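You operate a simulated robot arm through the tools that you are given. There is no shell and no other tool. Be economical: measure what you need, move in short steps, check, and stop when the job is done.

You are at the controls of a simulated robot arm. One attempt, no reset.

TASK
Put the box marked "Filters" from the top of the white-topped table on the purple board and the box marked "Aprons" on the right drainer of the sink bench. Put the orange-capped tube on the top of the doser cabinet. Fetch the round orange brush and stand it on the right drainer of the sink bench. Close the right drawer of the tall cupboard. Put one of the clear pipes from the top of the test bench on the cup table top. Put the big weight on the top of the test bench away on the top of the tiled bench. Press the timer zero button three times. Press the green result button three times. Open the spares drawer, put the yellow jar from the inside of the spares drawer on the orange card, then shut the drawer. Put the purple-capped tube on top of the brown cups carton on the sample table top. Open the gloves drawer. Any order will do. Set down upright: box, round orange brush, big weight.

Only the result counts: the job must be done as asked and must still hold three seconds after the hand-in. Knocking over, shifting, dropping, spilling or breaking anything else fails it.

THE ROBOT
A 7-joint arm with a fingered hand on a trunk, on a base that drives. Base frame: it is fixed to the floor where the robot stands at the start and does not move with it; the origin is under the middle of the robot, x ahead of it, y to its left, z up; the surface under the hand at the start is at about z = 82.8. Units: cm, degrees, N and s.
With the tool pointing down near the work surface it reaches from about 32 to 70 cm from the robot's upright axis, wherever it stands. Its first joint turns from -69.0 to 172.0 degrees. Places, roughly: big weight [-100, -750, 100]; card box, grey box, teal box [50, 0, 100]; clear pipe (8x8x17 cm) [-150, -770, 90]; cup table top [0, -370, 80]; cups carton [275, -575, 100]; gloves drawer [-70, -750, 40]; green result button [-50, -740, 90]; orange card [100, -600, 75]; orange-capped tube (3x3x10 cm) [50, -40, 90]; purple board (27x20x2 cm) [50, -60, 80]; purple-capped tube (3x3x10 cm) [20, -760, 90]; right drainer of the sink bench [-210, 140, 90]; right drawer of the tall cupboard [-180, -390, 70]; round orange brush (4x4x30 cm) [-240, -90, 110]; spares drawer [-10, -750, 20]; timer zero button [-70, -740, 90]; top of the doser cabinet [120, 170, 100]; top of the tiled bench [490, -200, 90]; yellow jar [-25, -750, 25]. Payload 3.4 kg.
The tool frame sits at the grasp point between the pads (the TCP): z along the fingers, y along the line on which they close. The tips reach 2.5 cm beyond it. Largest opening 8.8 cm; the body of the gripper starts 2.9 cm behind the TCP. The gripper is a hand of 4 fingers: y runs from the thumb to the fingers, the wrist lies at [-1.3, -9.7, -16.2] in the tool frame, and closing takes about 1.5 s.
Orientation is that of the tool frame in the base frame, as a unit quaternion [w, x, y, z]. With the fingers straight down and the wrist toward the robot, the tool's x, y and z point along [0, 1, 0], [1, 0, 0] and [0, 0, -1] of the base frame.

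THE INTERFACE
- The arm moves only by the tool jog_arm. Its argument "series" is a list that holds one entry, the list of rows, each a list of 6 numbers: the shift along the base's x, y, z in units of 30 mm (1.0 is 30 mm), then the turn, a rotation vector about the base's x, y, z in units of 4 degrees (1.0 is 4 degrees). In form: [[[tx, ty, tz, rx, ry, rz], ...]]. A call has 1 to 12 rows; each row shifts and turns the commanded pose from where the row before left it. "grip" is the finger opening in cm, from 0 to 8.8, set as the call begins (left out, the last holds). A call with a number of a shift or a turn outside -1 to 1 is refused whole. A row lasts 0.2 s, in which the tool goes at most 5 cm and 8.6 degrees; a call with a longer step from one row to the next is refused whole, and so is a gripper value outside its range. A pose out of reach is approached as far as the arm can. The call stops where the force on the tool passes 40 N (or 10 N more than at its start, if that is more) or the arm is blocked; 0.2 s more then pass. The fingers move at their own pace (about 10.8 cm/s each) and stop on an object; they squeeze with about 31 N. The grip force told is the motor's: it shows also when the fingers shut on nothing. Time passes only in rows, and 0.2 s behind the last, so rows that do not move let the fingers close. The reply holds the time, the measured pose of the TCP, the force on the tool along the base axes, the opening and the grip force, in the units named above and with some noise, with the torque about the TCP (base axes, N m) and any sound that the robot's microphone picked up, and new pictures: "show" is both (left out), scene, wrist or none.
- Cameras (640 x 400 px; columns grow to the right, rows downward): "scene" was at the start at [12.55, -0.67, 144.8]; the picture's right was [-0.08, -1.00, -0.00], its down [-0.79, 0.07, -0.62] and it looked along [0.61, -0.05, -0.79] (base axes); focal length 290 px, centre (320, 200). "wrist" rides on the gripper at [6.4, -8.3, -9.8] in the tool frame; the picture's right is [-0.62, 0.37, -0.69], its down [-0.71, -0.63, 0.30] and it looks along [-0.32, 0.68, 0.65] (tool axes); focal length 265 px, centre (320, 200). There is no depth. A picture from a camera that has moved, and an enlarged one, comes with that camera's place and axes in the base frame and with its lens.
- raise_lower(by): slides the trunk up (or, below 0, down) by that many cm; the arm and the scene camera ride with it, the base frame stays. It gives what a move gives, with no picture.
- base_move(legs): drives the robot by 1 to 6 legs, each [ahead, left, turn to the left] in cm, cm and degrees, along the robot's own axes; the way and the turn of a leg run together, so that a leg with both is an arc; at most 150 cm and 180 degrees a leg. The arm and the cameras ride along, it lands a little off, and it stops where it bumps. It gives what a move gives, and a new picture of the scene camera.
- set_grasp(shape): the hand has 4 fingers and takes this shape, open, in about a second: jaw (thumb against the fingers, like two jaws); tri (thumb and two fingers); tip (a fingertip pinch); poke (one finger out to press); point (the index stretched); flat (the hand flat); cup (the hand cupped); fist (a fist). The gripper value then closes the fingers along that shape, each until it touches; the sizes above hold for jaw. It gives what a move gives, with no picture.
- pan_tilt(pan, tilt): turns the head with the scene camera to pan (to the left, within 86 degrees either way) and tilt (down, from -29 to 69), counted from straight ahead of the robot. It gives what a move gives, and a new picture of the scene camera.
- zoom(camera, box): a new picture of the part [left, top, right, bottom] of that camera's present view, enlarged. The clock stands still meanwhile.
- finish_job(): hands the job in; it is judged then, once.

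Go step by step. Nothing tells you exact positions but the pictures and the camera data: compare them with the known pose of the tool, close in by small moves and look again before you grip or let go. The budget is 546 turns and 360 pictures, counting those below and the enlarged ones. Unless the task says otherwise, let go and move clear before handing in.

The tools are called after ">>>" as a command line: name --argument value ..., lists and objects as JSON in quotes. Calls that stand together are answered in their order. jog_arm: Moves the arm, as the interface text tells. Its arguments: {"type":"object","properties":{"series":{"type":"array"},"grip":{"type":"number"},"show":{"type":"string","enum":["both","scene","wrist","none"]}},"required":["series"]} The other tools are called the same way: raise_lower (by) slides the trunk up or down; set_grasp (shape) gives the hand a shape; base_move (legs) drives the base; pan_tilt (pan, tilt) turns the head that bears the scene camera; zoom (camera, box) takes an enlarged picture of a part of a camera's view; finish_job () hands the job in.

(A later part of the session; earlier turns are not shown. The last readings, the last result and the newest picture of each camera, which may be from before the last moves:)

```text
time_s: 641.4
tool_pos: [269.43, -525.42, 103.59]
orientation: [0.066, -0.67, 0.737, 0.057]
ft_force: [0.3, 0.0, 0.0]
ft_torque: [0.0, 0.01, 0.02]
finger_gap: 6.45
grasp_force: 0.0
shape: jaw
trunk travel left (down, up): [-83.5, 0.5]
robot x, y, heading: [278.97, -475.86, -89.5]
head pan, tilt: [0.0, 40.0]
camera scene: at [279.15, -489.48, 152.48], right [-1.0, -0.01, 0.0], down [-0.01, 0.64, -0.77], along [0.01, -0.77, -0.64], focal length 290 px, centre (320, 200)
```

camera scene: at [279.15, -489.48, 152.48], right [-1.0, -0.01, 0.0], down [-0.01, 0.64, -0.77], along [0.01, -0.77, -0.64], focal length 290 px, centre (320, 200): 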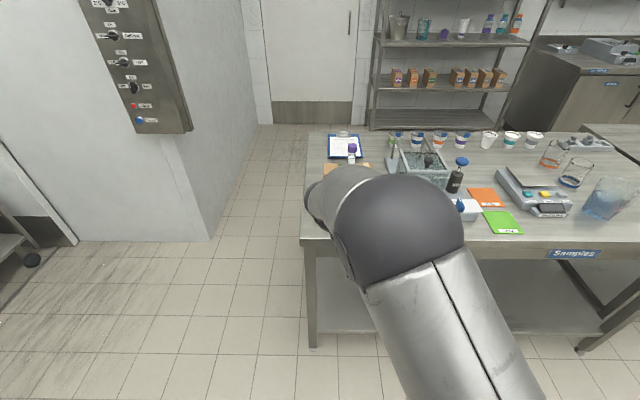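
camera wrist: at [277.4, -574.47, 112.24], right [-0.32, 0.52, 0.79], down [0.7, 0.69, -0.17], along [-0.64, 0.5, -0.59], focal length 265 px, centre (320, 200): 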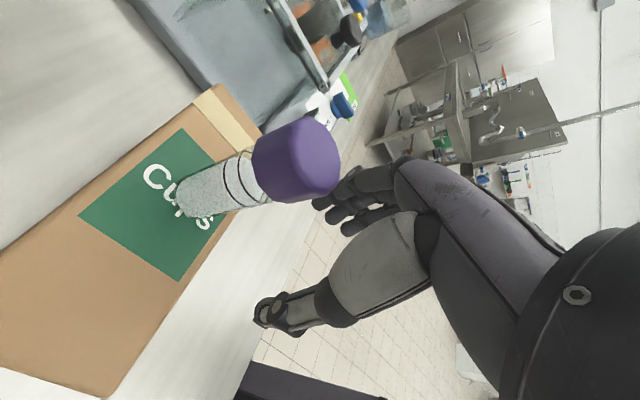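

The purple tube stands on the carton. Now restore the hand's yaw while driving back toward the test bench (open aisle).

>>> jog_arm --series '[[[0, 0, 0, -0.82, 0.1, 0], [0, 0, 0, -0.82, 0.1, 0], [0, 0, 0, -0.82, 0.1, 0], [0, 0, 0, 0, 0, 1], [0, 0, 0, 0, 0, 1], [0, 0, 0, 0, 0, 1], [0, 0, 0, 0, 0, 1], [0, 0, 0, 0, 0, 1], [0, 0, 0, 0, 0, 1], [0, 0, 0, 0, 0, 1], [0, 0, 0, 0, 0, 1], [0, 0, 0, 0, 0, 1]]]' --show "none"

>>> jog_arm --series '[[[0, 0, 0.3, 0, 0, 1], [0, 0, 0.3, 0, 0, 1], [0, 0, 0.3, 0, 0, 1], [0, 0, 0.3, 0, 0, 1], [0, 0, 0, 0, 0, 1], [0, 0, 0, 0, 0, 1], [0, 0, 0, 0, 0, 1], [0, 0, 0, 0, 0, 1], [0, 0, 0, 0, 0, 1], [0, 0, 0, 0, 0, 1], [0, 0, 0, 0, 0, 1], [0, 0, 0, 0, 0, 1]]]' --show "none"

>>> jog_arm --series '[[[0, 0, 0, 0, 0, 1], [0, 0, 0, 0, 0, 0]]]' --show "none"

```text
time_s: 642.8
tool_pos: [268.51, -522.76, 97.85]
orientation: [-0.06, 0.732, -0.677, -0.04]
ft_force: [-0.3, 0.2, 0.4]
ft_torque: [0.02, 0.01, 0.01]
finger_gap: 6.47
grasp_force: 0.0
shape: jaw
trunk travel left (down, up): [-83.5, 0.5]
robot x, y, heading: [278.64, -475.98, -89.4]
head pan, tilt: [0.0, 40.0]
stopped in row 7: the arm was blocked; the commanded pose is now the measured one
```

```text
time_s: 643.9
tool_pos: [267.5, -519.63, 95.82]
orientation: [-0.122, 0.805, -0.575, -0.081]
ft_force: [0.6, -1.3, -0.3]
ft_torque: [0.0, 0.02, 0.01]
finger_gap: 6.47
grasp_force: 0.1
shape: jaw
trunk travel left (down, up): [-83.5, 0.5]
robot x, y, heading: [279.27, -475.73, -89.3]
head pan, tilt: [0.0, 40.0]
stopped in row 5: the arm was blocked; the commanded pose is now the measured one
```

```text
time_s: 644.5
tool_pos: [267.41, -519.4, 95.65]
orientation: [-0.127, 0.82, -0.553, -0.078]
ft_force: [-0.1, 0.3, 0.0]
ft_torque: [-0.05, 0.01, -0.02]
finger_gap: 6.47
grasp_force: 0.0
shape: jaw
trunk travel left (down, up): [-83.5, 0.5]
robot x, y, heading: [278.98, -475.67, -89.3]
head pan, tilt: [0.0, 40.0]
```

>>> jog_arm --series '[[[0, -0.5, 0.3, 0, 0, 0], [0, -0.5, 0.3, 0, 0, 0], [0, -0.5, 0.3, 0, 0, 0], [0, 0, 0, 0, 0, 0]]]' --show "scene"

```text
time_s: 645.5
tool_pos: [267.28, -524.12, 98.69]
orientation: [-0.124, 0.821, -0.553, -0.075]
ft_force: [-0.2, 0.2, 0.7]
ft_torque: [0.0, 0.0, -0.01]
finger_gap: 6.48
grasp_force: 0.1
shape: jaw
trunk travel left (down, up): [-83.5, 0.5]
robot x, y, heading: [279.15, -475.89, -89.3]
head pan, tilt: [0.0, 40.0]
camera scene: at [279.15, -489.46, 152.49], right [-1.0, -0.01, 0.0], down [-0.01, 0.64, -0.77], along [0.01, -0.77, -0.64], focal length 290 px, centre (320, 200)
```

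scene: 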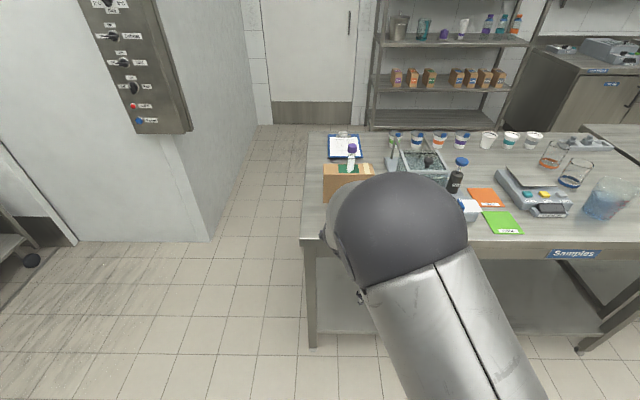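

>>> base_move --legs '[[-40, 0, 0]]'

>>> jog_arm --series '[[[0, -0.5, 0.5, -0.7, 0, 0], [0, -0.5, 0.5, -0.7, 0, 0], [0, -0.5, 0.5, -0.7, 0, 0], [0, 0, 0.5, -0.7, 0, 0], [0, 0, 0.5, -0.7, 0, 0], [0, 0, 0, -0.7, 0, 0], [0, 0, 0, 0, 0, 1], [0, 0, 0, 0, 0, 1], [0, 0, 0, 0, 0, 1], [0, 0, 0, 0, 0, 1], [0, 0, 0, 0, 0, 1], [0, 0, 0, 0, 0, 1]]]' --show "none"

>>> jog_arm --series '[[[0, 0, 0, 0, 0, 1], [0, 0, 0, 0, 0, 1], [0, 0, 0, 0, 0, 1], [0, 0, 0, 0, 0, 1], [0, 0, 0, 0, 0, 1], [0, 0, 0, 0, 0, 1], [0, 0, 0, 0, 0, 1], [0, 0, 0, 0, 0, 1], [0, 0, 0, 0, 0, 1], [0, 0, 0, 0, 0, 1], [0, 0, 0, 0, 0, 1], [0, 0, 0, 0, 0, 0]]]' --show "scene"

```text
time_s: 648.0
tool_pos: [266.65, -483.94, 98.46]
orientation: [-0.126, 0.82, -0.553, -0.078]
ft_force: [-0.9, -0.1, 0.9]
ft_torque: [0.0, 0.03, -0.01]
finger_gap: 6.5
grasp_force: 0.1
shape: jaw
trunk travel left (down, up): [-83.5, 0.5]
robot x, y, heading: [278.43, -435.85, -89.5]
head pan, tilt: [0.0, 40.0]
camera scene: at [278.64, -449.37, 152.49], right [-1.0, -0.01, 0.0], down [-0.01, 0.64, -0.77], along [0.01, -0.77, -0.64], focal length 290 px, centre (320, 200)
```

scene: 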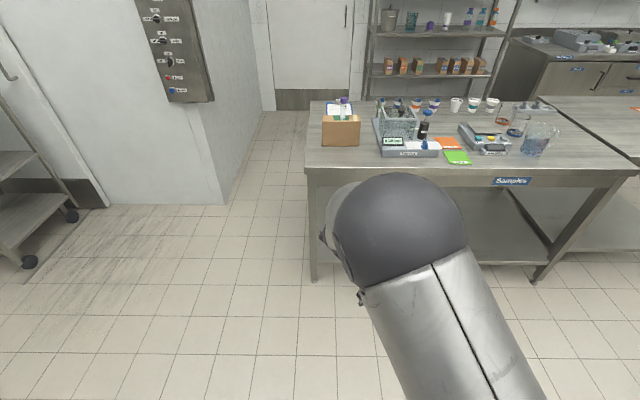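

```text
time_s: 649.3
tool_pos: [265.25, -485.83, 99.55]
orientation: [-0.085, 0.815, -0.573, -0.032]
ft_force: [-0.4, 0.5, 0.3]
ft_torque: [-0.02, 0.01, 0.0]
finger_gap: 6.47
grasp_force: 0.1
shape: jaw
trunk travel left (down, up): [-83.5, 0.5]
robot x, y, heading: [278.51, -435.82, -89.4]
head pan, tilt: [0.0, 40.0]
stopped in row 6: the arm was blocked; the commanded pose is now the measured one
```

```text
time_s: 651.9
tool_pos: [264.54, -484.97, 97.72]
orientation: [-0.089, 0.965, -0.241, -0.05]
ft_force: [-0.9, 0.2, -0.7]
ft_torque: [-0.01, 0.0, 0.04]
finger_gap: 6.46
grasp_force: 0.1
shape: jaw
trunk travel left (down, up): [-83.5, 0.5]
robot x, y, heading: [278.45, -435.72, -89.2]
head pan, tilt: [0.0, 40.0]
camera scene: at [278.65, -449.39, 152.48], right [-1.0, -0.01, 0.0], down [-0.01, 0.64, -0.77], along [0.01, -0.77, -0.64], focal length 290 px, centre (320, 200)
```

scene: 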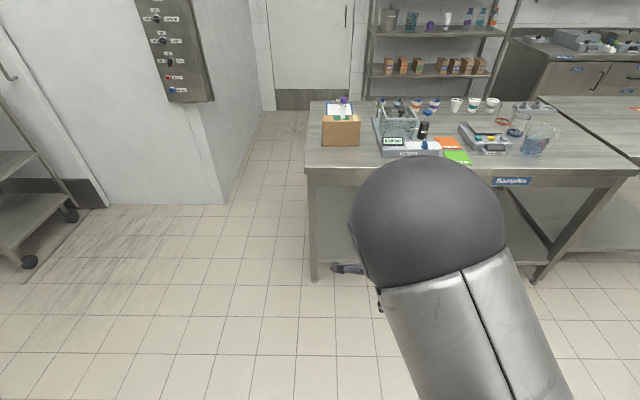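

>>> jog_arm --series '[[[0, 0, 0, 0, 0, 1], [0, 0, 0, 0, 0, 1], [0, 0, 0, 0, 0, 1], [0, 0, 0, 0, 0, 1], [0, 0, 0, 0, 0, 1], [0, 0, 0, 0, 0, 1], [0, 0, 0, 0, 0, 1], [0, -0.3, 0.3, -0.7, -0.2, 0], [0, -0.3, 0.3, -0.7, -0.2, 0], [0, -0.3, 0.3, -0.7, -0.2, 0], [0, 0, 0.3, -0.7, -0.2, 0], [0, 0, 0, 0, 0, 0]]]' --show "none"

```text
time_s: 654.5
tool_pos: [265.34, -488.55, 103.12]
orientation: [0.052, 0.998, 0.006, -0.044]
ft_force: [-0.4, -0.8, 0.0]
ft_torque: [0.0, 0.02, 0.0]
finger_gap: 6.44
grasp_force: 0.1
shape: jaw
trunk travel left (down, up): [-83.5, 0.5]
robot x, y, heading: [278.39, -435.56, -89.3]
head pan, tilt: [0.0, 40.0]
```

>>> jog_arm --series '[[[0, 0, 0.2, -0.975, -0.125, 0], [0, 0, 0.2, -0.975, -0.125, 0], [0, 0, 0.2, -0.975, -0.125, 0], [0, 0, 0.2, -0.975, -0.125, 0], [0, 0, 0, -0.975, -0.125, 0], [0, 0, 0, -0.975, -0.125, 0], [0, 0, 0, -0.975, -0.125, 0], [0, 0, 0, -0.975, -0.125, 0], [0, 0, 0, -0.975, -0.125, 0], [0, 0, 0, -0.975, -0.125, 0], [0, 0, 0, 0, 0, 0]]]'

```text
time_s: 656.9
tool_pos: [265.27, -488.46, 105.47]
orientation: [0.384, 0.923, -0.012, -0.008]
ft_force: [-0.7, 0.3, 0.0]
ft_torque: [0.01, 0.01, 0.0]
finger_gap: 6.45
grasp_force: 0.0
shape: jaw
trunk travel left (down, up): [-83.5, 0.5]
robot x, y, heading: [278.18, -435.65, -89.6]
head pan, tilt: [0.0, 40.0]
camera scene: at [278.64, -449.35, 152.49], right [-1.0, -0.01, 0.0], down [-0.01, 0.64, -0.77], along [0.01, -0.77, -0.64], focal length 290 px, centre (320, 200)
camera wrist: at [272.17, -475.71, 106.66], right [-0.61, 0.25, 0.75], down [-0.71, 0.25, -0.66], along [-0.35, -0.94, 0.02], focal length 265 px, centre (320, 200)
```

scene: 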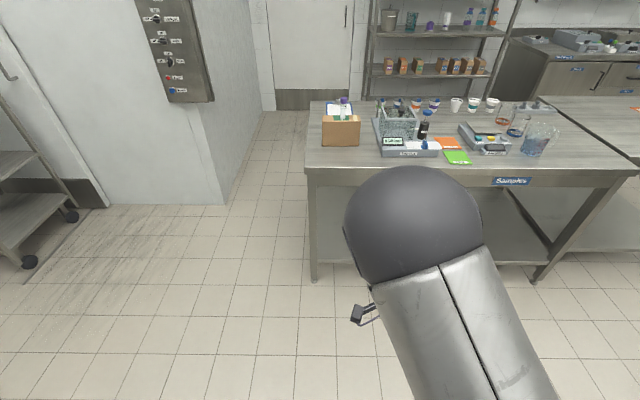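
wrist: 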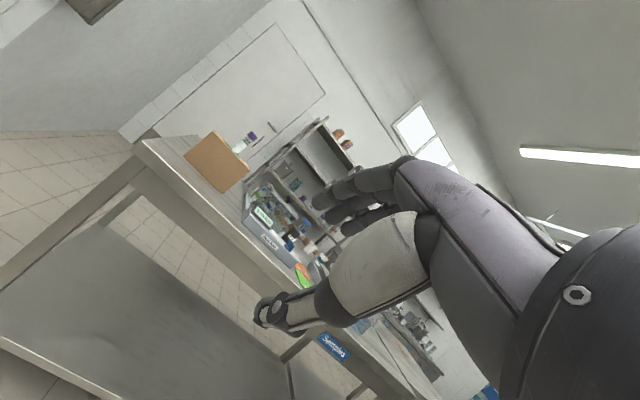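

Hand is now pitched 45° for hooking handles. Drive to the Spares drawer area.

>>> base_move --legs '[[0, -100, 0], [-5, -90, 0], [70, 0, 0], [0, -95, 0], [120, 0, 0]]'

>>> pan_tilt --pan 0 --tilt 45

```text
time_s: 680.1
tool_pos: [-15.98, -677.75, 105.54]
orientation: [0.384, 0.923, -0.009, -0.006]
ft_force: [0.3, 0.7, 0.0]
ft_torque: [-0.01, 0.0, -0.02]
finger_gap: 6.47
grasp_force: 0.1
shape: jaw
trunk travel left (down, up): [-83.5, 0.5]
robot x, y, heading: [-3.01, -625.02, -88.9]
head pan, tilt: [0.0, 40.0]
camera scene: at [-2.87, -638.62, 152.48], right [-1.0, -0.01, 0.0], down [-0.01, 0.64, -0.77], along [0.01, -0.77, -0.64], focal length 290 px, centre (320, 200)
```

scene: 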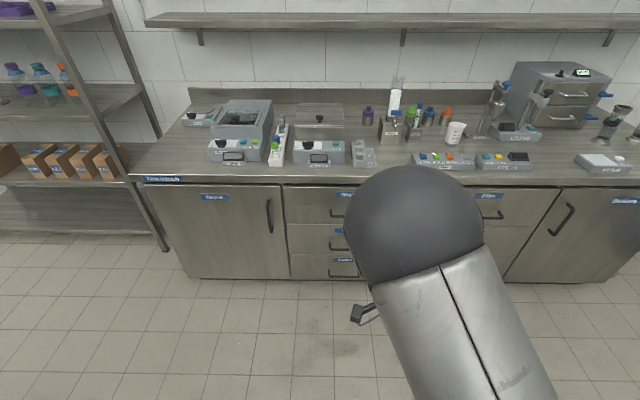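

```text
time_s: 680.8
tool_pos: [-16.07, -677.86, 105.56]
orientation: [0.382, 0.924, -0.011, -0.006]
ft_force: [0.0, 1.0, -0.8]
ft_torque: [0.02, 0.01, -0.01]
finger_gap: 6.45
grasp_force: 0.1
shape: jaw
trunk travel left (down, up): [-83.5, 0.5]
robot x, y, heading: [-3.12, -624.99, -89.0]
head pan, tilt: [0.0, 45.0]
camera scene: at [-2.88, -638.26, 151.76], right [-1.0, -0.01, 0.0], down [-0.01, 0.71, -0.71], along [0.01, -0.71, -0.71], focal length 290 px, centre (320, 200)
```

scene: 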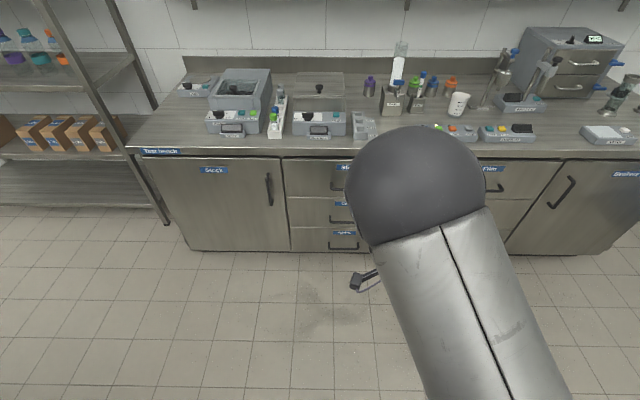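

>>> raise_lower --by -40

>>> raise_lower --by -35

>>> pan_tilt --pan -10 --tilt 25

>>> jog_arm --series '[[[0, 0, 0, 0, 0, 0]]]' --show "wrist"

```text
time_s: 684.6
tool_pos: [-16.01, -677.75, 65.58]
orientation: [0.383, 0.924, -0.011, -0.006]
ft_force: [-0.8, -0.5, -0.9]
ft_torque: [-0.01, 0.0, -0.02]
finger_gap: 6.52
grasp_force: 0.1
shape: jaw
trunk travel left (down, up): [-43.5, 40.5]
robot x, y, heading: [-2.89, -625.22, -88.8]
head pan, tilt: [0.0, 45.0]
```

```text
time_s: 688.1
tool_pos: [-16.0, -677.84, 30.71]
orientation: [0.384, 0.923, -0.011, -0.006]
ft_force: [1.0, -0.4, 0.7]
ft_torque: [-0.03, 0.02, 0.0]
finger_gap: 6.47
grasp_force: 0.0
shape: jaw
trunk travel left (down, up): [-8.5, 75.5]
robot x, y, heading: [-3.15, -625.64, -89.0]
head pan, tilt: [0.0, 45.0]
```

```text
time_s: 688.9
tool_pos: [-16.08, -677.8, 30.51]
orientation: [0.383, 0.924, -0.009, -0.004]
ft_force: [0.4, -0.2, -0.5]
ft_torque: [0.01, 0.0, 0.0]
finger_gap: 6.46
grasp_force: 0.0
shape: jaw
trunk travel left (down, up): [-8.5, 75.5]
robot x, y, heading: [-3.39, -625.43, -89.3]
head pan, tilt: [-10.0, 25.0]
camera scene: at [-4.45, -639.21, 79.81], right [-0.99, 0.16, 0.0], down [0.07, 0.42, -0.91], along [-0.14, -0.89, -0.42], focal length 290 px, centre (320, 200)
```

scene: 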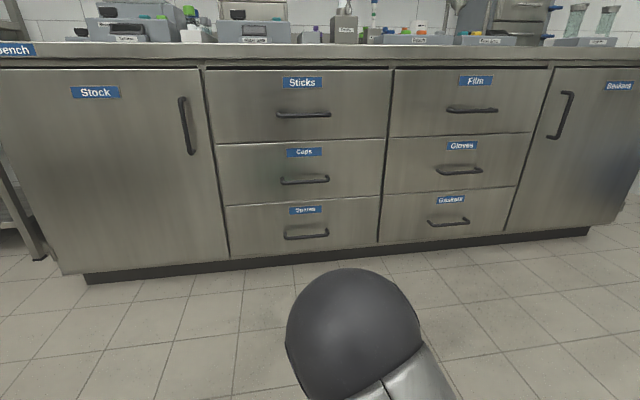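

```text
time_s: 689.3
tool_pos: [-16.04, -677.77, 30.65]
orientation: [0.383, 0.924, -0.01, -0.005]
ft_force: [-0.4, -0.9, 0.2]
ft_torque: [-0.01, -0.01, -0.03]
finger_gap: 6.46
grasp_force: 0.1
shape: jaw
trunk travel left (down, up): [-8.5, 75.5]
robot x, y, heading: [-2.84, -624.92, -89.2]
head pan, tilt: [-10.0, 25.0]
camera wrist: at [-9.2, -665.01, 31.74], right [-0.61, 0.25, 0.75], down [-0.71, 0.25, -0.66], along [-0.35, -0.94, 0.02], focal length 265 px, centre (320, 200)
```

wrist: 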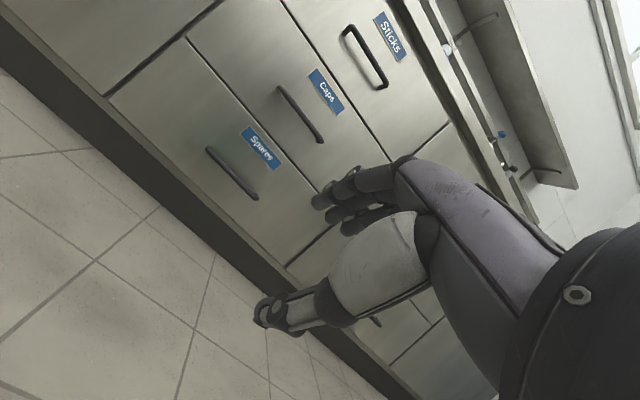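

Spares handle bar at about (-14, -733, 21), front plane y≈-736. Advance and approach along the 45° axis.

>>> base_move --legs '[[47, 2, 0]]'

>>> jog_arm --series '[[[0, 0, -0.5, 0, 0, 0], [0, 0, -0.5, 0, 0, 0], [0, 0, 0, 0, 0, 0]]]' --grip 3.6

```text
time_s: 692.1
tool_pos: [-13.47, -725.25, 30.58]
orientation: [0.383, 0.924, -0.011, -0.006]
ft_force: [0.0, 0.7, -0.7]
ft_torque: [0.02, 0.03, 0.02]
finger_gap: 6.48
grasp_force: 0.2
shape: jaw
trunk travel left (down, up): [-8.5, 75.5]
robot x, y, heading: [-0.44, -672.62, -89.4]
head pan, tilt: [-10.0, 25.0]
camera scene: at [-1.82, -686.69, 79.82], right [-0.99, 0.16, 0.0], down [0.07, 0.42, -0.91], along [-0.15, -0.89, -0.42], focal length 290 px, centre (320, 200)
```

scene: 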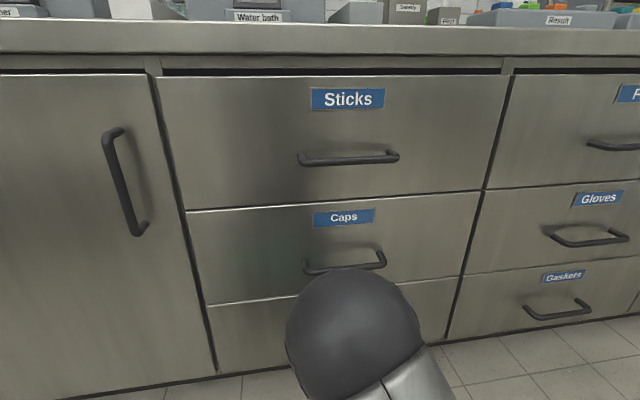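

```text
time_s: 692.9
tool_pos: [-13.45, -725.13, 27.55]
orientation: [0.384, 0.923, -0.012, -0.007]
ft_force: [0.3, 0.3, 0.5]
ft_torque: [-0.03, 0.05, -0.02]
finger_gap: 3.62
grasp_force: 0.1
shape: jaw
trunk travel left (down, up): [-8.5, 75.5]
robot x, y, heading: [-0.56, -672.48, -89.2]
head pan, tilt: [-10.0, 25.0]
camera scene: at [-1.82, -686.69, 79.82], right [-0.99, 0.16, 0.0], down [0.07, 0.42, -0.91], along [-0.15, -0.89, -0.42], focal length 290 px, centre (320, 200)
camera wrist: at [-6.58, -712.46, 28.69], right [-0.61, 0.25, 0.75], down [-0.71, 0.25, -0.66], along [-0.35, -0.94, 0.02], focal length 265 px, centre (320, 200)
```

scene: 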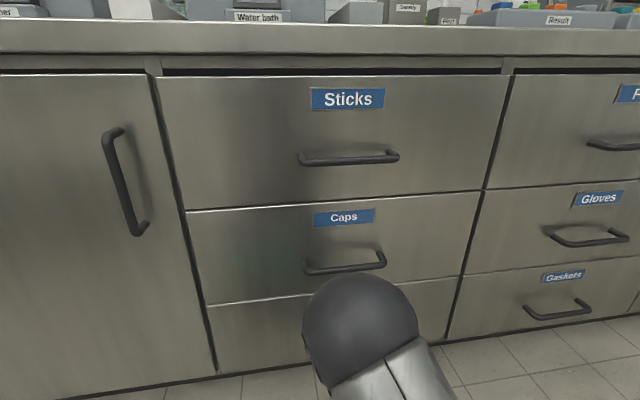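
wrist: 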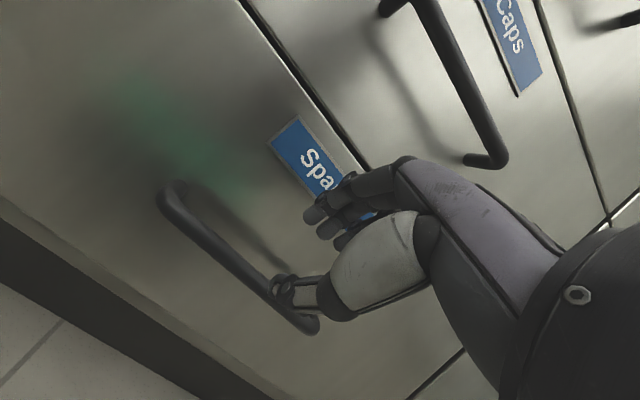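

>>> jog_arm --series '[[[-0.1, -0.26, 0.26, 0, 0, 0], [-0.1, -0.35, -0.35, 0, 0, 0], [0, -0.35, -0.35, 0, 0, 0], [0, -0.35, -0.35, 0, 0, 0], [0, -0.35, -0.35, 0, 0, 0], [0, 0, 0, 0, 0, 0]]]'

```text
time_s: 694.3
tool_pos: [-14.13, -730.14, 24.2]
orientation: [0.384, 0.923, -0.012, -0.007]
ft_force: [-0.1, 0.4, 0.1]
ft_torque: [0.01, -0.01, -0.01]
finger_gap: 3.6
grasp_force: 0.0
shape: jaw
trunk travel left (down, up): [-8.5, 75.5]
robot x, y, heading: [-0.27, -672.62, -88.9]
head pan, tilt: [-10.0, 25.0]
camera scene: at [-1.82, -686.69, 79.82], right [-0.99, 0.16, 0.0], down [0.07, 0.42, -0.91], along [-0.15, -0.89, -0.42], focal length 290 px, centre (320, 200)
camera wrist: at [-7.15, -717.49, 25.3], right [-0.61, 0.25, 0.75], down [-0.71, 0.25, -0.66], along [-0.35, -0.94, 0.02], focal length 265 px, centre (320, 200)
```

scene: 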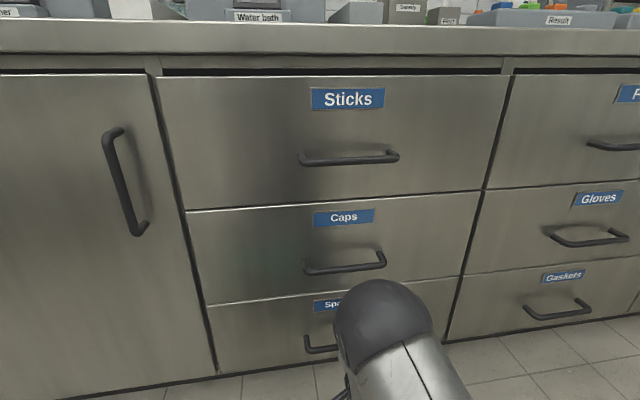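
wrist: 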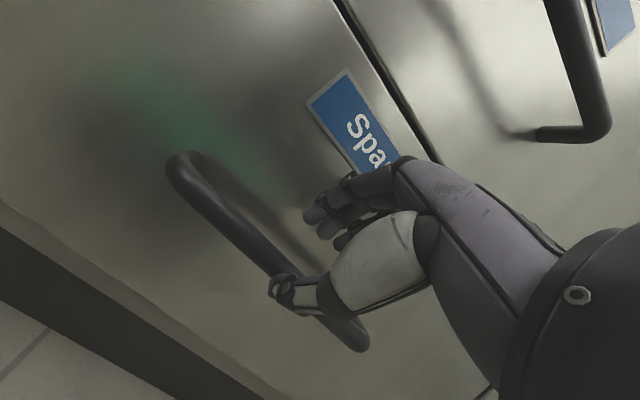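

Bar lies 4 cm ahead along the tool axis, well centred. Advance 3.2 cm and close.

>>> jog_arm --series '[[[0, -0.25, -0.25, 0, 0, 0], [0, -0.25, -0.25, 0, 0, 0], [0, -0.25, -0.25, 0, 0, 0], [0, 0, 0, 0, 0, 0]]]' --show "wrist"

>>> jog_arm --series '[[[0, 0, 0, 0, 0, 0], [0, 0, 0, 0, 0, 0], [0, 0, 0, 0, 0, 0], [0, 0, 0, 0, 0, 0], [0, 0, 0, 0, 0, 0]]]' --grip 0 --show "wrist"

```text
time_s: 695.1
tool_pos: [-14.15, -731.87, 21.9]
orientation: [0.381, 0.925, -0.013, -0.007]
ft_force: [0.5, 27.1, 7.7]
ft_torque: [-0.52, 0.09, -0.36]
finger_gap: 3.31
grasp_force: 0.0
shape: jaw
trunk travel left (down, up): [-8.5, 75.5]
robot x, y, heading: [-0.58, -672.32, -89.3]
head pan, tilt: [-10.0, 25.0]
stopped in row 4: the force on the tool passed its limit at 47 N (the readings are from after the stop); the commanded pose is now the measured one
camera wrist: at [-7.23, -719.21, 23.08], right [-0.61, 0.24, 0.75], down [-0.71, 0.25, -0.66], along [-0.35, -0.94, 0.02], focal length 265 px, centre (320, 200)
```

wrist: 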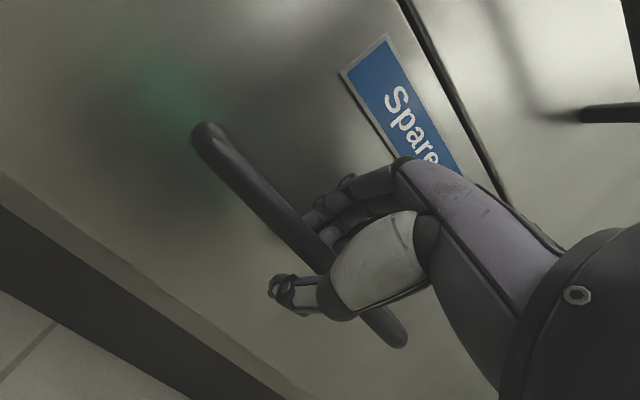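

```text
time_s: 696.4
tool_pos: [-14.09, -731.97, 21.44]
orientation: [0.375, 0.927, -0.012, -0.007]
ft_force: [2.2, 21.0, -23.7]
ft_torque: [-0.07, -0.01, -0.03]
finger_gap: 1.55
grasp_force: 31.1
shape: jaw
trunk travel left (down, up): [-8.5, 75.5]
robot x, y, heading: [-0.89, -672.56, -89.3]
head pan, tilt: [-10.0, 25.0]
camera wrist: at [-7.23, -719.24, 22.72], right [-0.61, 0.23, 0.76], down [-0.71, 0.26, -0.66], along [-0.35, -0.94, 0.01], focal length 265 px, centre (320, 200)
```

wrist: 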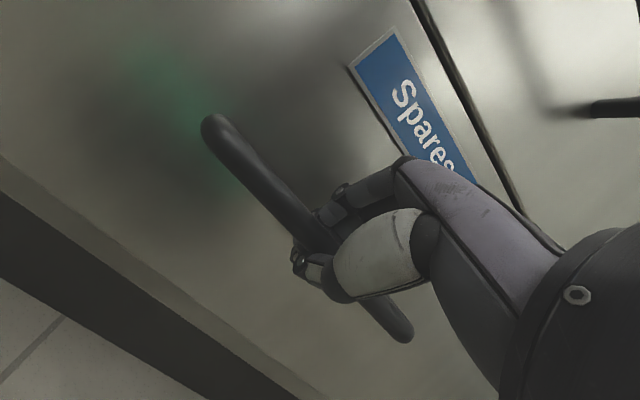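

The bar is gripped. Pull with the arm first to check it opens.

>>> jog_arm --series '[[[0, 0.3, 0.02, 0, 0, 0], [0, 0.4, 0, 0, 0, 0], [0, 0.4, 0, 0, 0, 0], [0, 0.4, 0, 0, 0, 0], [0, 0, 0, 0, 0, 0]]]'

```text
time_s: 697.5
tool_pos: [-14.17, -727.64, 21.52]
orientation: [0.377, 0.926, -0.012, -0.007]
ft_force: [0.1, -1.8, -30.0]
ft_torque: [-0.22, 0.02, 0.03]
finger_gap: 1.41
grasp_force: 31.4
shape: jaw
trunk travel left (down, up): [-8.5, 75.5]
robot x, y, heading: [-0.89, -672.38, -89.5]
head pan, tilt: [-10.0, 25.0]
camera scene: at [-1.91, -686.92, 79.75], right [-0.99, 0.16, 0.0], down [0.07, 0.42, -0.9], along [-0.15, -0.89, -0.43], focal length 290 px, centre (320, 200)
camera wrist: at [-7.21, -714.87, 22.82], right [-0.61, 0.24, 0.75], down [-0.71, 0.26, -0.66], along [-0.35, -0.94, 0.01], focal length 265 px, centre (320, 200)
```

scene: 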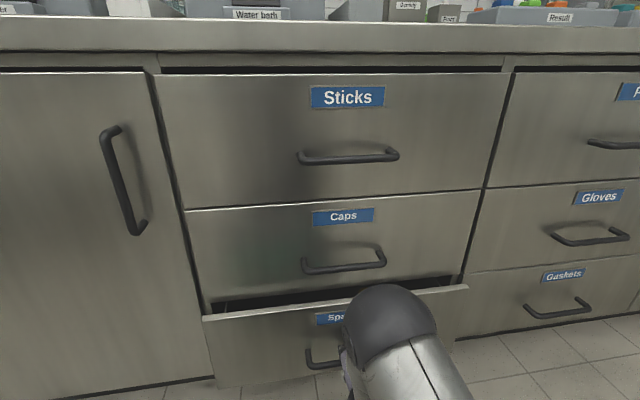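
wrist: 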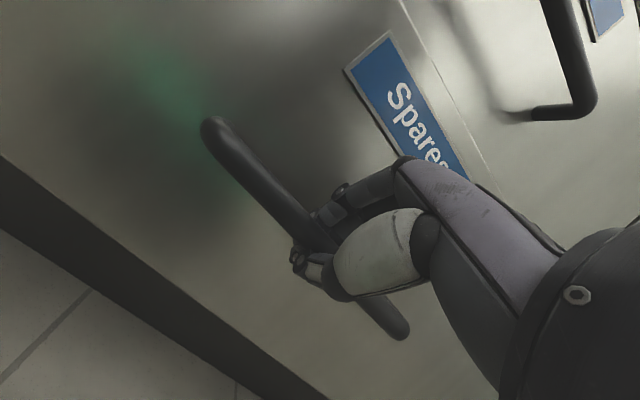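

It opens. Ease the vertical load and pull with the base.

>>> jog_arm --series '[[[0, 0, -0.12, 0, 0, 0], [0, 0, 0, 0, 0, 0]]]' --show "none"

>>> base_move --legs '[[-22, 0, 0]]'

```text
time_s: 698.1
tool_pos: [-14.16, -727.68, 21.29]
orientation: [0.38, 0.925, -0.012, -0.006]
ft_force: [0.9, 2.8, -18.7]
ft_torque: [-0.1, -0.02, -0.01]
finger_gap: 1.38
grasp_force: 31.0
shape: jaw
trunk travel left (down, up): [-8.5, 75.5]
robot x, y, heading: [-0.7, -672.15, -89.5]
head pan, tilt: [-10.0, 25.0]
```

```text
time_s: 699.8
tool_pos: [-14.37, -705.79, 21.28]
orientation: [0.379, 0.925, -0.012, -0.006]
ft_force: [8.8, 2.9, -20.0]
ft_torque: [-0.05, 0.0, 0.0]
finger_gap: 1.25
grasp_force: 31.0
shape: jaw
trunk travel left (down, up): [-8.5, 75.5]
robot x, y, heading: [-0.76, -650.79, -89.3]
head pan, tilt: [-10.0, 25.0]
camera scene: at [-2.14, -664.9, 79.78], right [-0.99, 0.16, 0.0], down [0.07, 0.42, -0.91], along [-0.15, -0.89, -0.43], focal length 290 px, centre (320, 200)
```

scene: 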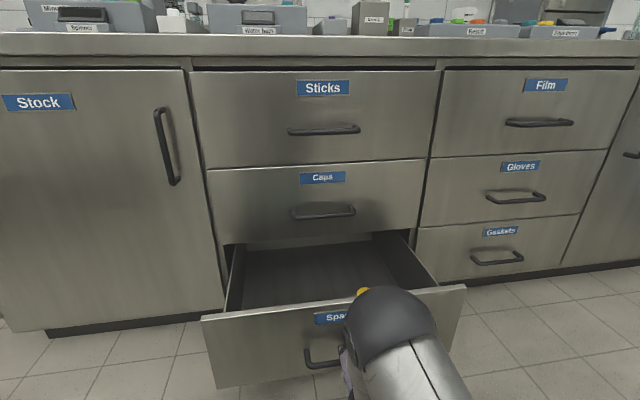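

Open about 26 cm; the yellow jar is near the front. Release the handle and back the hand off.

>>> jog_arm --series '[[[0, 0, 0, 0, 0, 0], [0, 0, 0, 0, 0, 0], [0, 0, 0, 0, 0, 0], [0, 0.3, 0.3, 0, 0, 0], [0, 0.4, 0.4, 0, 0, 0], [0, 0.6, 0.6, 0, 0, 0], [0, 0.6, 0.6, 0, 0, 0], [0, 0.6, 0.6, 0, 0, 0], [0, 0, 0, 0, 0, 0]]]' --grip 4 --show "none"

>>> base_move --legs '[[-15, 0, 0]]'

>>> pan_tilt --pan -20 --tilt 45

```text
time_s: 701.8
tool_pos: [-14.51, -698.28, 29.06]
orientation: [0.381, 0.924, -0.012, -0.006]
ft_force: [-0.6, -1.0, -0.6]
ft_torque: [0.0, -0.02, -0.01]
finger_gap: 3.96
grasp_force: 0.0
shape: jaw
trunk travel left (down, up): [-8.5, 75.5]
robot x, y, heading: [-0.58, -650.51, -89.4]
head pan, tilt: [-10.0, 25.0]
```

```text
time_s: 703.2
tool_pos: [-14.63, -683.2, 28.94]
orientation: [0.381, 0.924, -0.012, -0.007]
ft_force: [-0.1, 0.1, 0.0]
ft_torque: [0.0, 0.02, 0.03]
finger_gap: 4.01
grasp_force: 0.1
shape: jaw
trunk travel left (down, up): [-8.5, 75.5]
robot x, y, heading: [-0.77, -635.53, -89.1]
head pan, tilt: [-10.0, 25.0]
camera scene: at [-2.29, -649.74, 79.82], right [-0.99, 0.16, 0.0], down [0.07, 0.42, -0.91], along [-0.15, -0.89, -0.42], focal length 290 px, centre (320, 200)
```

scene: 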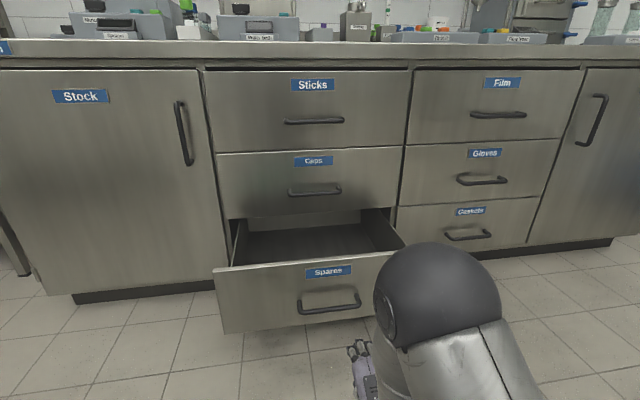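

```text
time_s: 704.0
tool_pos: [-14.56, -683.23, 28.97]
orientation: [0.381, 0.925, -0.013, -0.007]
ft_force: [-0.7, 0.4, 0.4]
ft_torque: [0.0, -0.03, 0.02]
finger_gap: 3.99
grasp_force: 0.0
shape: jaw
trunk travel left (down, up): [-8.5, 75.5]
robot x, y, heading: [-0.71, -635.54, -89.3]
head pan, tilt: [-20.0, 45.0]
camera scene: at [-3.48, -648.33, 76.77], right [-0.94, 0.33, 0.0], down [0.23, 0.67, -0.71], along [-0.23, -0.67, -0.71], focal length 290 px, centre (320, 200)
```

scene: 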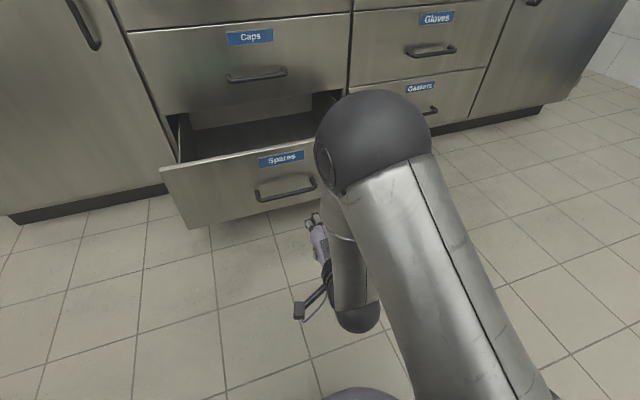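

Raise the trunk to see into the drawer, and tilt the hand back to straight down.

>>> raise_lower --by 35

>>> jog_arm --series '[[[0, 0, 0, 1, 0, 0], [0, 0, 0, 1, 0, 0], [0, 0, 0, 1, 0, 0], [0, 0, 0, 1, 0, 0], [0, 0, 0, 1, 0, 0], [0, 0, 0, 1, 0, 0], [0, 0, 0, 1, 0, 0], [0, 0, 0, 1, 0, 0], [0, 0, 0, 1, 0, 0], [0, 0, 0, 1, 0, 0], [0, 0, 0, 1, 0, 0], [0, 0, 0, 0.1, 0, 0]]]' --grip 8.8 --show "none"

>>> pan_tilt --pan -5 --tilt 45

```text
time_s: 707.5
tool_pos: [-14.67, -683.27, 63.94]
orientation: [0.38, 0.925, -0.012, -0.006]
ft_force: [0.0, 0.3, -0.4]
ft_torque: [-0.01, -0.01, -0.01]
finger_gap: 3.95
grasp_force: 0.1
shape: jaw
trunk travel left (down, up): [-43.5, 40.5]
robot x, y, heading: [-0.9, -635.67, -89.4]
head pan, tilt: [-20.0, 45.0]
```

```text
time_s: 710.0
tool_pos: [-14.68, -683.26, 63.95]
orientation: [0.002, 1.0, -0.009, -0.011]
ft_force: [-0.1, -0.4, -0.1]
ft_torque: [0.02, 0.0, -0.02]
finger_gap: 8.77
grasp_force: 0.1
shape: jaw
trunk travel left (down, up): [-43.5, 40.5]
robot x, y, heading: [-0.8, -635.98, -89.5]
head pan, tilt: [-20.0, 45.0]
```

```text
time_s: 710.8
tool_pos: [-14.62, -683.23, 63.94]
orientation: [0.003, 1.0, -0.009, -0.011]
ft_force: [0.5, 0.1, -0.4]
ft_torque: [-0.03, 0.02, 0.02]
finger_gap: 8.79
grasp_force: 0.1
shape: jaw
trunk travel left (down, up): [-43.5, 40.5]
robot x, y, heading: [-0.5, -635.81, -89.5]
head pan, tilt: [-5.0, 45.0]
camera scene: at [-1.42, -648.76, 111.76], right [-1.0, 0.08, 0.0], down [0.05, 0.7, -0.71], along [-0.05, -0.7, -0.71], focal length 290 px, centre (320, 200)
```

scene: 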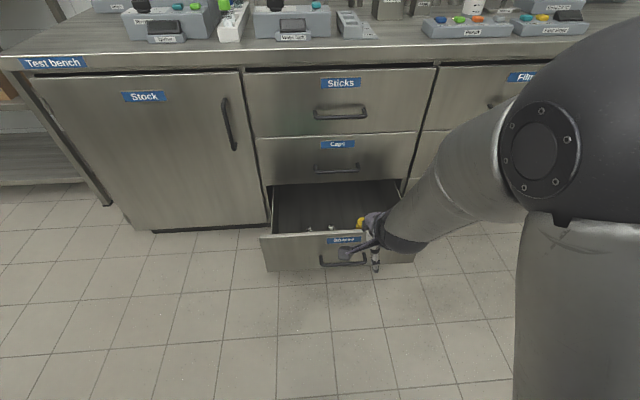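

>>> base_move --legs '[[27, -4, 0]]'

>>> jog_arm --series '[[[-0.5, -0.5, 0, 0, 0, 0], [-0.5, -0.5, 0, 0, 0, 0], [0, 0, 0, 0, 0, 0]]]'

```text
time_s: 712.7
tool_pos: [-18.36, -710.32, 63.97]
orientation: [0.003, 1.0, -0.009, -0.01]
ft_force: [0.4, -1.0, 0.2]
ft_torque: [0.0, 0.01, 0.02]
finger_gap: 8.76
grasp_force: 0.1
shape: jaw
trunk travel left (down, up): [-43.5, 40.5]
robot x, y, heading: [-4.82, -662.38, -89.7]
head pan, tilt: [-5.0, 45.0]
camera scene: at [-5.16, -675.75, 111.75], right [-1.0, 0.08, 0.0], down [0.06, 0.71, -0.71], along [-0.05, -0.7, -0.71], focal length 290 px, centre (320, 200)
```

scene: 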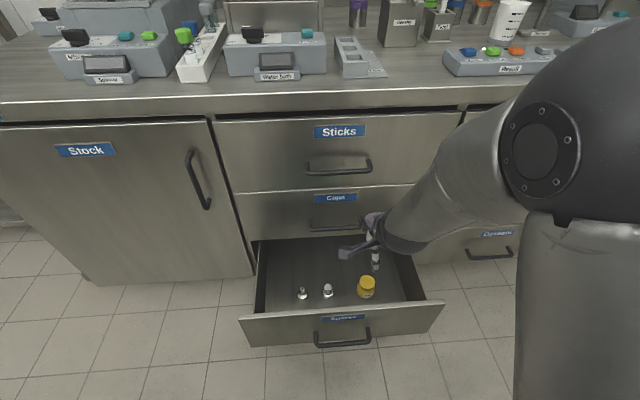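

```text
time_s: 713.5
tool_pos: [-21.47, -713.15, 64.07]
orientation: [0.003, 1.0, -0.01, -0.012]
ft_force: [-0.7, 0.0, -0.2]
ft_torque: [0.03, 0.02, -0.02]
finger_gap: 8.8
grasp_force: 0.1
shape: jaw
trunk travel left (down, up): [-43.5, 40.5]
robot x, y, heading: [-4.71, -662.87, -89.6]
head pan, tilt: [-5.0, 45.0]
camera scene: at [-5.15, -675.71, 111.76], right [-1.0, 0.08, 0.0], down [0.06, 0.7, -0.71], along [-0.05, -0.7, -0.71], focal length 290 px, centre (320, 200)
camera wrist: at [-14.52, -704.89, 73.75], right [-0.61, -0.35, 0.71], down [-0.71, 0.64, -0.29], along [-0.35, -0.68, -0.64], focal length 265 px, centre (320, 200)
```

scene: 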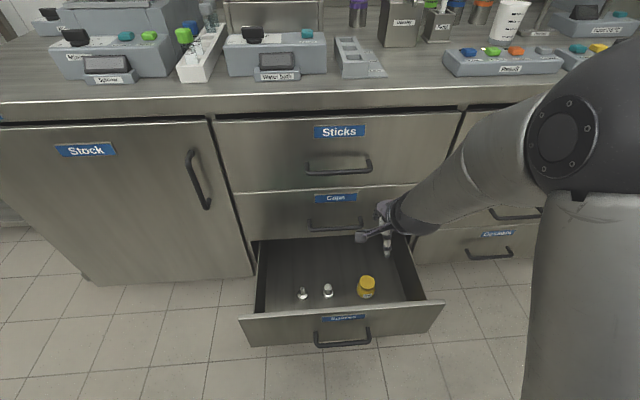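
wrist: 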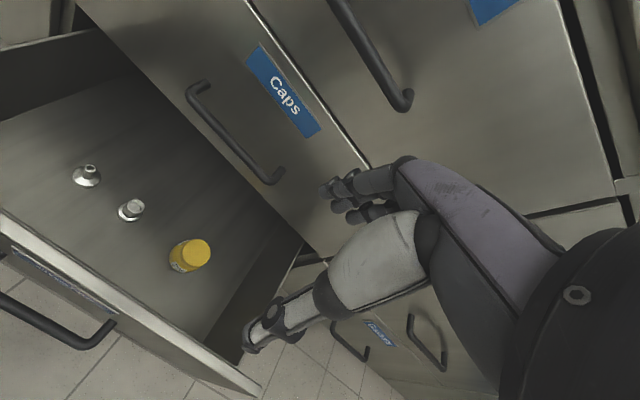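

The jar is at about (-25, -725), lid top z≈19. To keep the wrist clear of the drawer's front panel I yaw the hand 90° first.

>>> jog_arm --series '[[[0, 0, 0, 0, 0, -1], [0, 0, 0, 0, 0, -1], [0, 0, 0, 0, 0, -1], [0, 0, 0, 0, 0, -1], [0, 0, 0, 0, 0, -1], [0, 0, 0, 0, 0, -1], [0, 0, 0, 0, 0, -1], [0, 0, 0, 0, 0, -1], [0, 0, 0, 0, 0, -1], [0, 0, 0, 0, 0, -1], [0, 0, 0, 0, 0, -1], [0, 0, 0, 0, 0, -1]]]' --show "none"

>>> jog_arm --series '[[[0, 0, 0, 0, 0, -1], [0, 0, 0, 0, 0, -1], [0, 0, 0, 0, 0, -1], [0, 0, 0, 0, 0, -1], [0, 0, 0, 0, 0, -1], [0, 0, 0, 0, 0, -1], [0, 0, 0, 0, 0, -1], [0, 0, 0, 0, 0, -1], [0, 0, 0, 0, 0, -1], [0, 0, 0, 0, 0, -1], [0, 0, 0, 0, 0, -0.5], [0, 0, 0, 0, 0, 0]]]'

```text
time_s: 716.1
tool_pos: [-21.77, -712.98, 63.8]
orientation: [-0.017, 0.919, -0.393, 0.02]
ft_force: [-0.1, -0.5, 0.7]
ft_torque: [-0.01, 0.0, -0.03]
finger_gap: 8.79
grasp_force: 0.0
shape: jaw
out of reach, approached as far as the arm can: row 8
trunk travel left (down, up): [-43.5, 40.5]
robot x, y, heading: [-4.87, -662.44, -89.4]
head pan, tilt: [-5.0, 45.0]
```

```text
time_s: 718.7
tool_pos: [-21.94, -712.99, 63.77]
orientation: [-0.024, 0.715, -0.698, 0.015]
ft_force: [-0.3, -0.9, -1.1]
ft_torque: [-0.01, 0.01, 0.01]
finger_gap: 8.78
grasp_force: 0.0
shape: jaw
trunk travel left (down, up): [-43.5, 40.5]
robot x, y, heading: [-4.81, -662.74, -89.2]
head pan, tilt: [-5.0, 45.0]
camera scene: at [-5.15, -675.71, 111.76], right [-1.0, 0.08, 0.0], down [0.06, 0.7, -0.71], along [-0.06, -0.7, -0.71], focal length 290 px, centre (320, 200)
camera wrist: at [-13.94, -719.35, 74.08], right [-0.42, 0.6, 0.68], down [0.63, 0.73, -0.26], along [-0.66, 0.32, -0.69], focal length 265 px, centre (320, 200)
```

scene: 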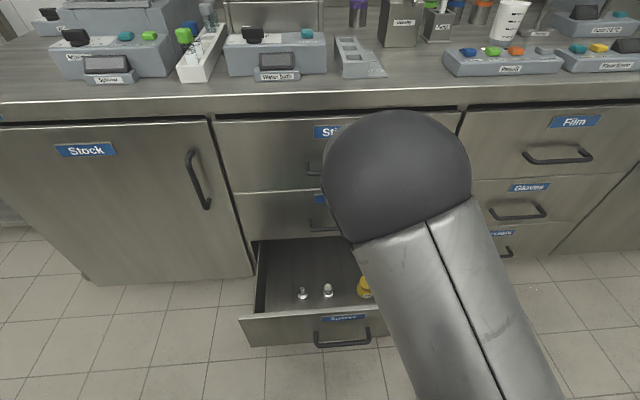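
wrist: 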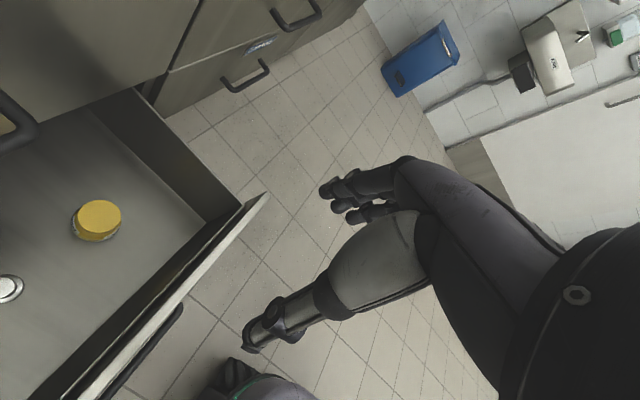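

>>> base_move --legs '[[7, -3.3, 0]]'

>>> jog_arm --series '[[[0, -0.3, -0.7, -0.05, 0.2, 0], [0, -0.3, -0.7, -0.05, 0.2, 0], [0, -0.3, -0.7, -0.05, 0.2, 0], [0, -0.3, -0.7, -0.04, 0.19, 0], [0, -0.3, -0.7, 0, 0, 0], [0, -0.2, -0.5, 0, 0, 0], [0, 0, 0, 0, 0, 0]]]'

```text
time_s: 719.8
tool_pos: [-25.53, -719.97, 63.65]
orientation: [-0.023, 0.715, -0.699, 0.012]
ft_force: [0.1, -0.1, 0.2]
ft_torque: [-0.01, -0.02, -0.04]
finger_gap: 8.79
grasp_force: 0.1
shape: jaw
trunk travel left (down, up): [-43.5, 40.5]
robot x, y, heading: [-7.81, -669.96, -89.9]
head pan, tilt: [-5.0, 45.0]
camera scene: at [-8.42, -682.73, 111.75], right [-1.0, 0.08, 0.0], down [0.06, 0.71, -0.71], along [-0.06, -0.7, -0.71], focal length 290 px, centre (320, 200)
```

scene: 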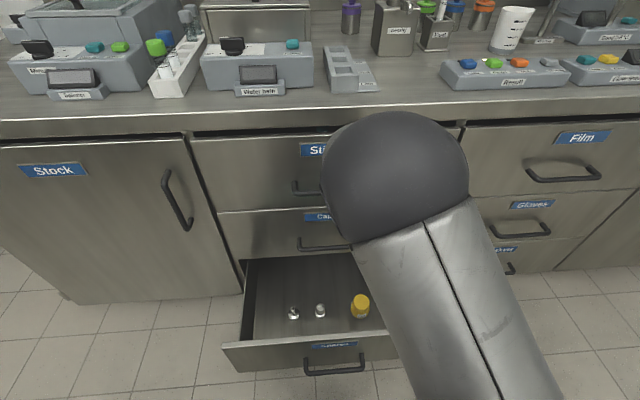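

```text
time_s: 720.9
tool_pos: [-25.58, -723.39, 55.7]
orientation: [0.011, 0.714, -0.7, 0.001]
ft_force: [1.7, 44.1, 27.1]
ft_torque: [-6.38, -2.4, 4.27]
finger_gap: 8.76
grasp_force: 0.0
shape: jaw
trunk travel left (down, up): [-43.5, 40.5]
robot x, y, heading: [-7.72, -669.44, -89.7]
head pan, tilt: [-5.0, 45.0]
stopped in row 5: the force on the tool passed its limit at 56 N (the readings are from after the stop); the commanded pose is now the measured one
camera scene: at [-8.32, -681.46, 111.94], right [-1.0, 0.08, 0.0], down [0.06, 0.7, -0.71], along [-0.06, -0.71, -0.7], focal length 290 px, centre (320, 200)
camera wrist: at [-16.84, -729.41, 65.69], right [-0.37, 0.62, 0.69], down [0.61, 0.72, -0.32], along [-0.7, 0.3, -0.65], focal length 265 px, centre (320, 200)
```

scene: 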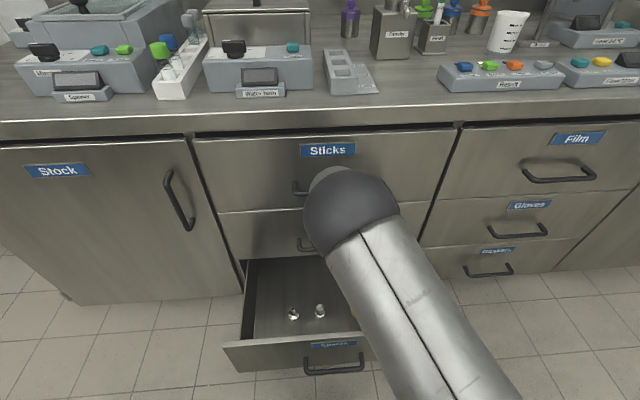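
wrist: 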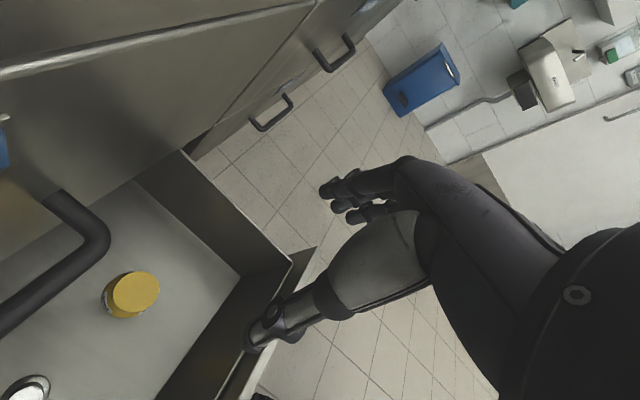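

The wrist bracket touched the Sticks handle. I back off and use a 60° yaw instead so nothing protrudes toward the bench.

>>> jog_arm --series '[[[0, 0.6, 0.2, 0, 0, 0], [0, 0.6, 0.3, 0, 0, 0], [0, 0.4, 0.3, 0, 0, 0], [0, 0, 0, 0, 0, 1], [0, 0, 0, 0, 0, 1], [0, 0, 0, 0, 0, 1], [0, 0, 0, 0, 0, 1], [0, 0, 0, 0, 0, 1], [0, 0, 0, 0, 0, 1], [0, 0, 0, 0, 0, 1], [0, 0, 0, 0, 0, 0.5], [0, 0, 0, 0, 0, 0]]]'

```text
time_s: 723.5
tool_pos: [-26.36, -718.76, 56.59]
orientation: [-0.007, 0.865, -0.501, 0.003]
ft_force: [0.4, -0.5, 0.3]
ft_torque: [-0.05, 0.01, -0.02]
finger_gap: 8.78
grasp_force: 0.0
shape: jaw
trunk travel left (down, up): [-43.5, 40.5]
robot x, y, heading: [-7.92, -669.47, -89.7]
head pan, tilt: [-5.0, 45.0]
camera scene: at [-8.41, -682.61, 111.76], right [-1.0, 0.08, 0.0], down [0.06, 0.7, -0.71], along [-0.06, -0.7, -0.71], focal length 290 px, centre (320, 200)
camera wrist: at [-15.87, -720.13, 66.62], right [-0.64, 0.35, 0.69], down [0.2, 0.94, -0.29], along [-0.75, -0.05, -0.66], focal length 265 px, centre (320, 200)
```

scene: 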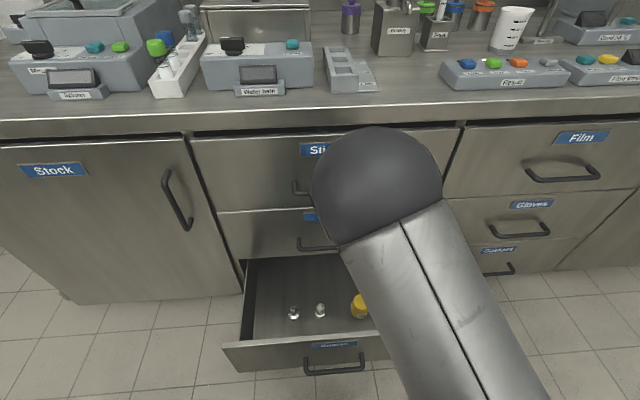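
wrist: 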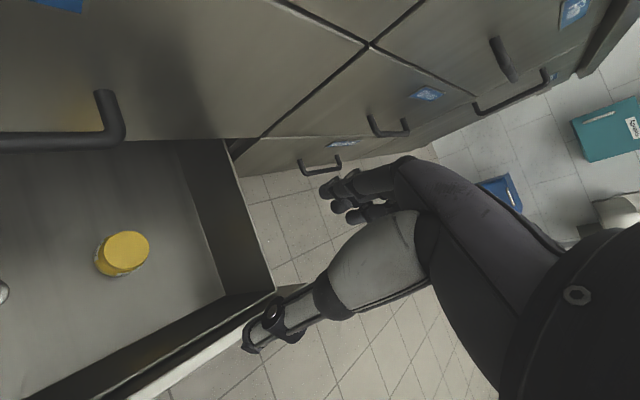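

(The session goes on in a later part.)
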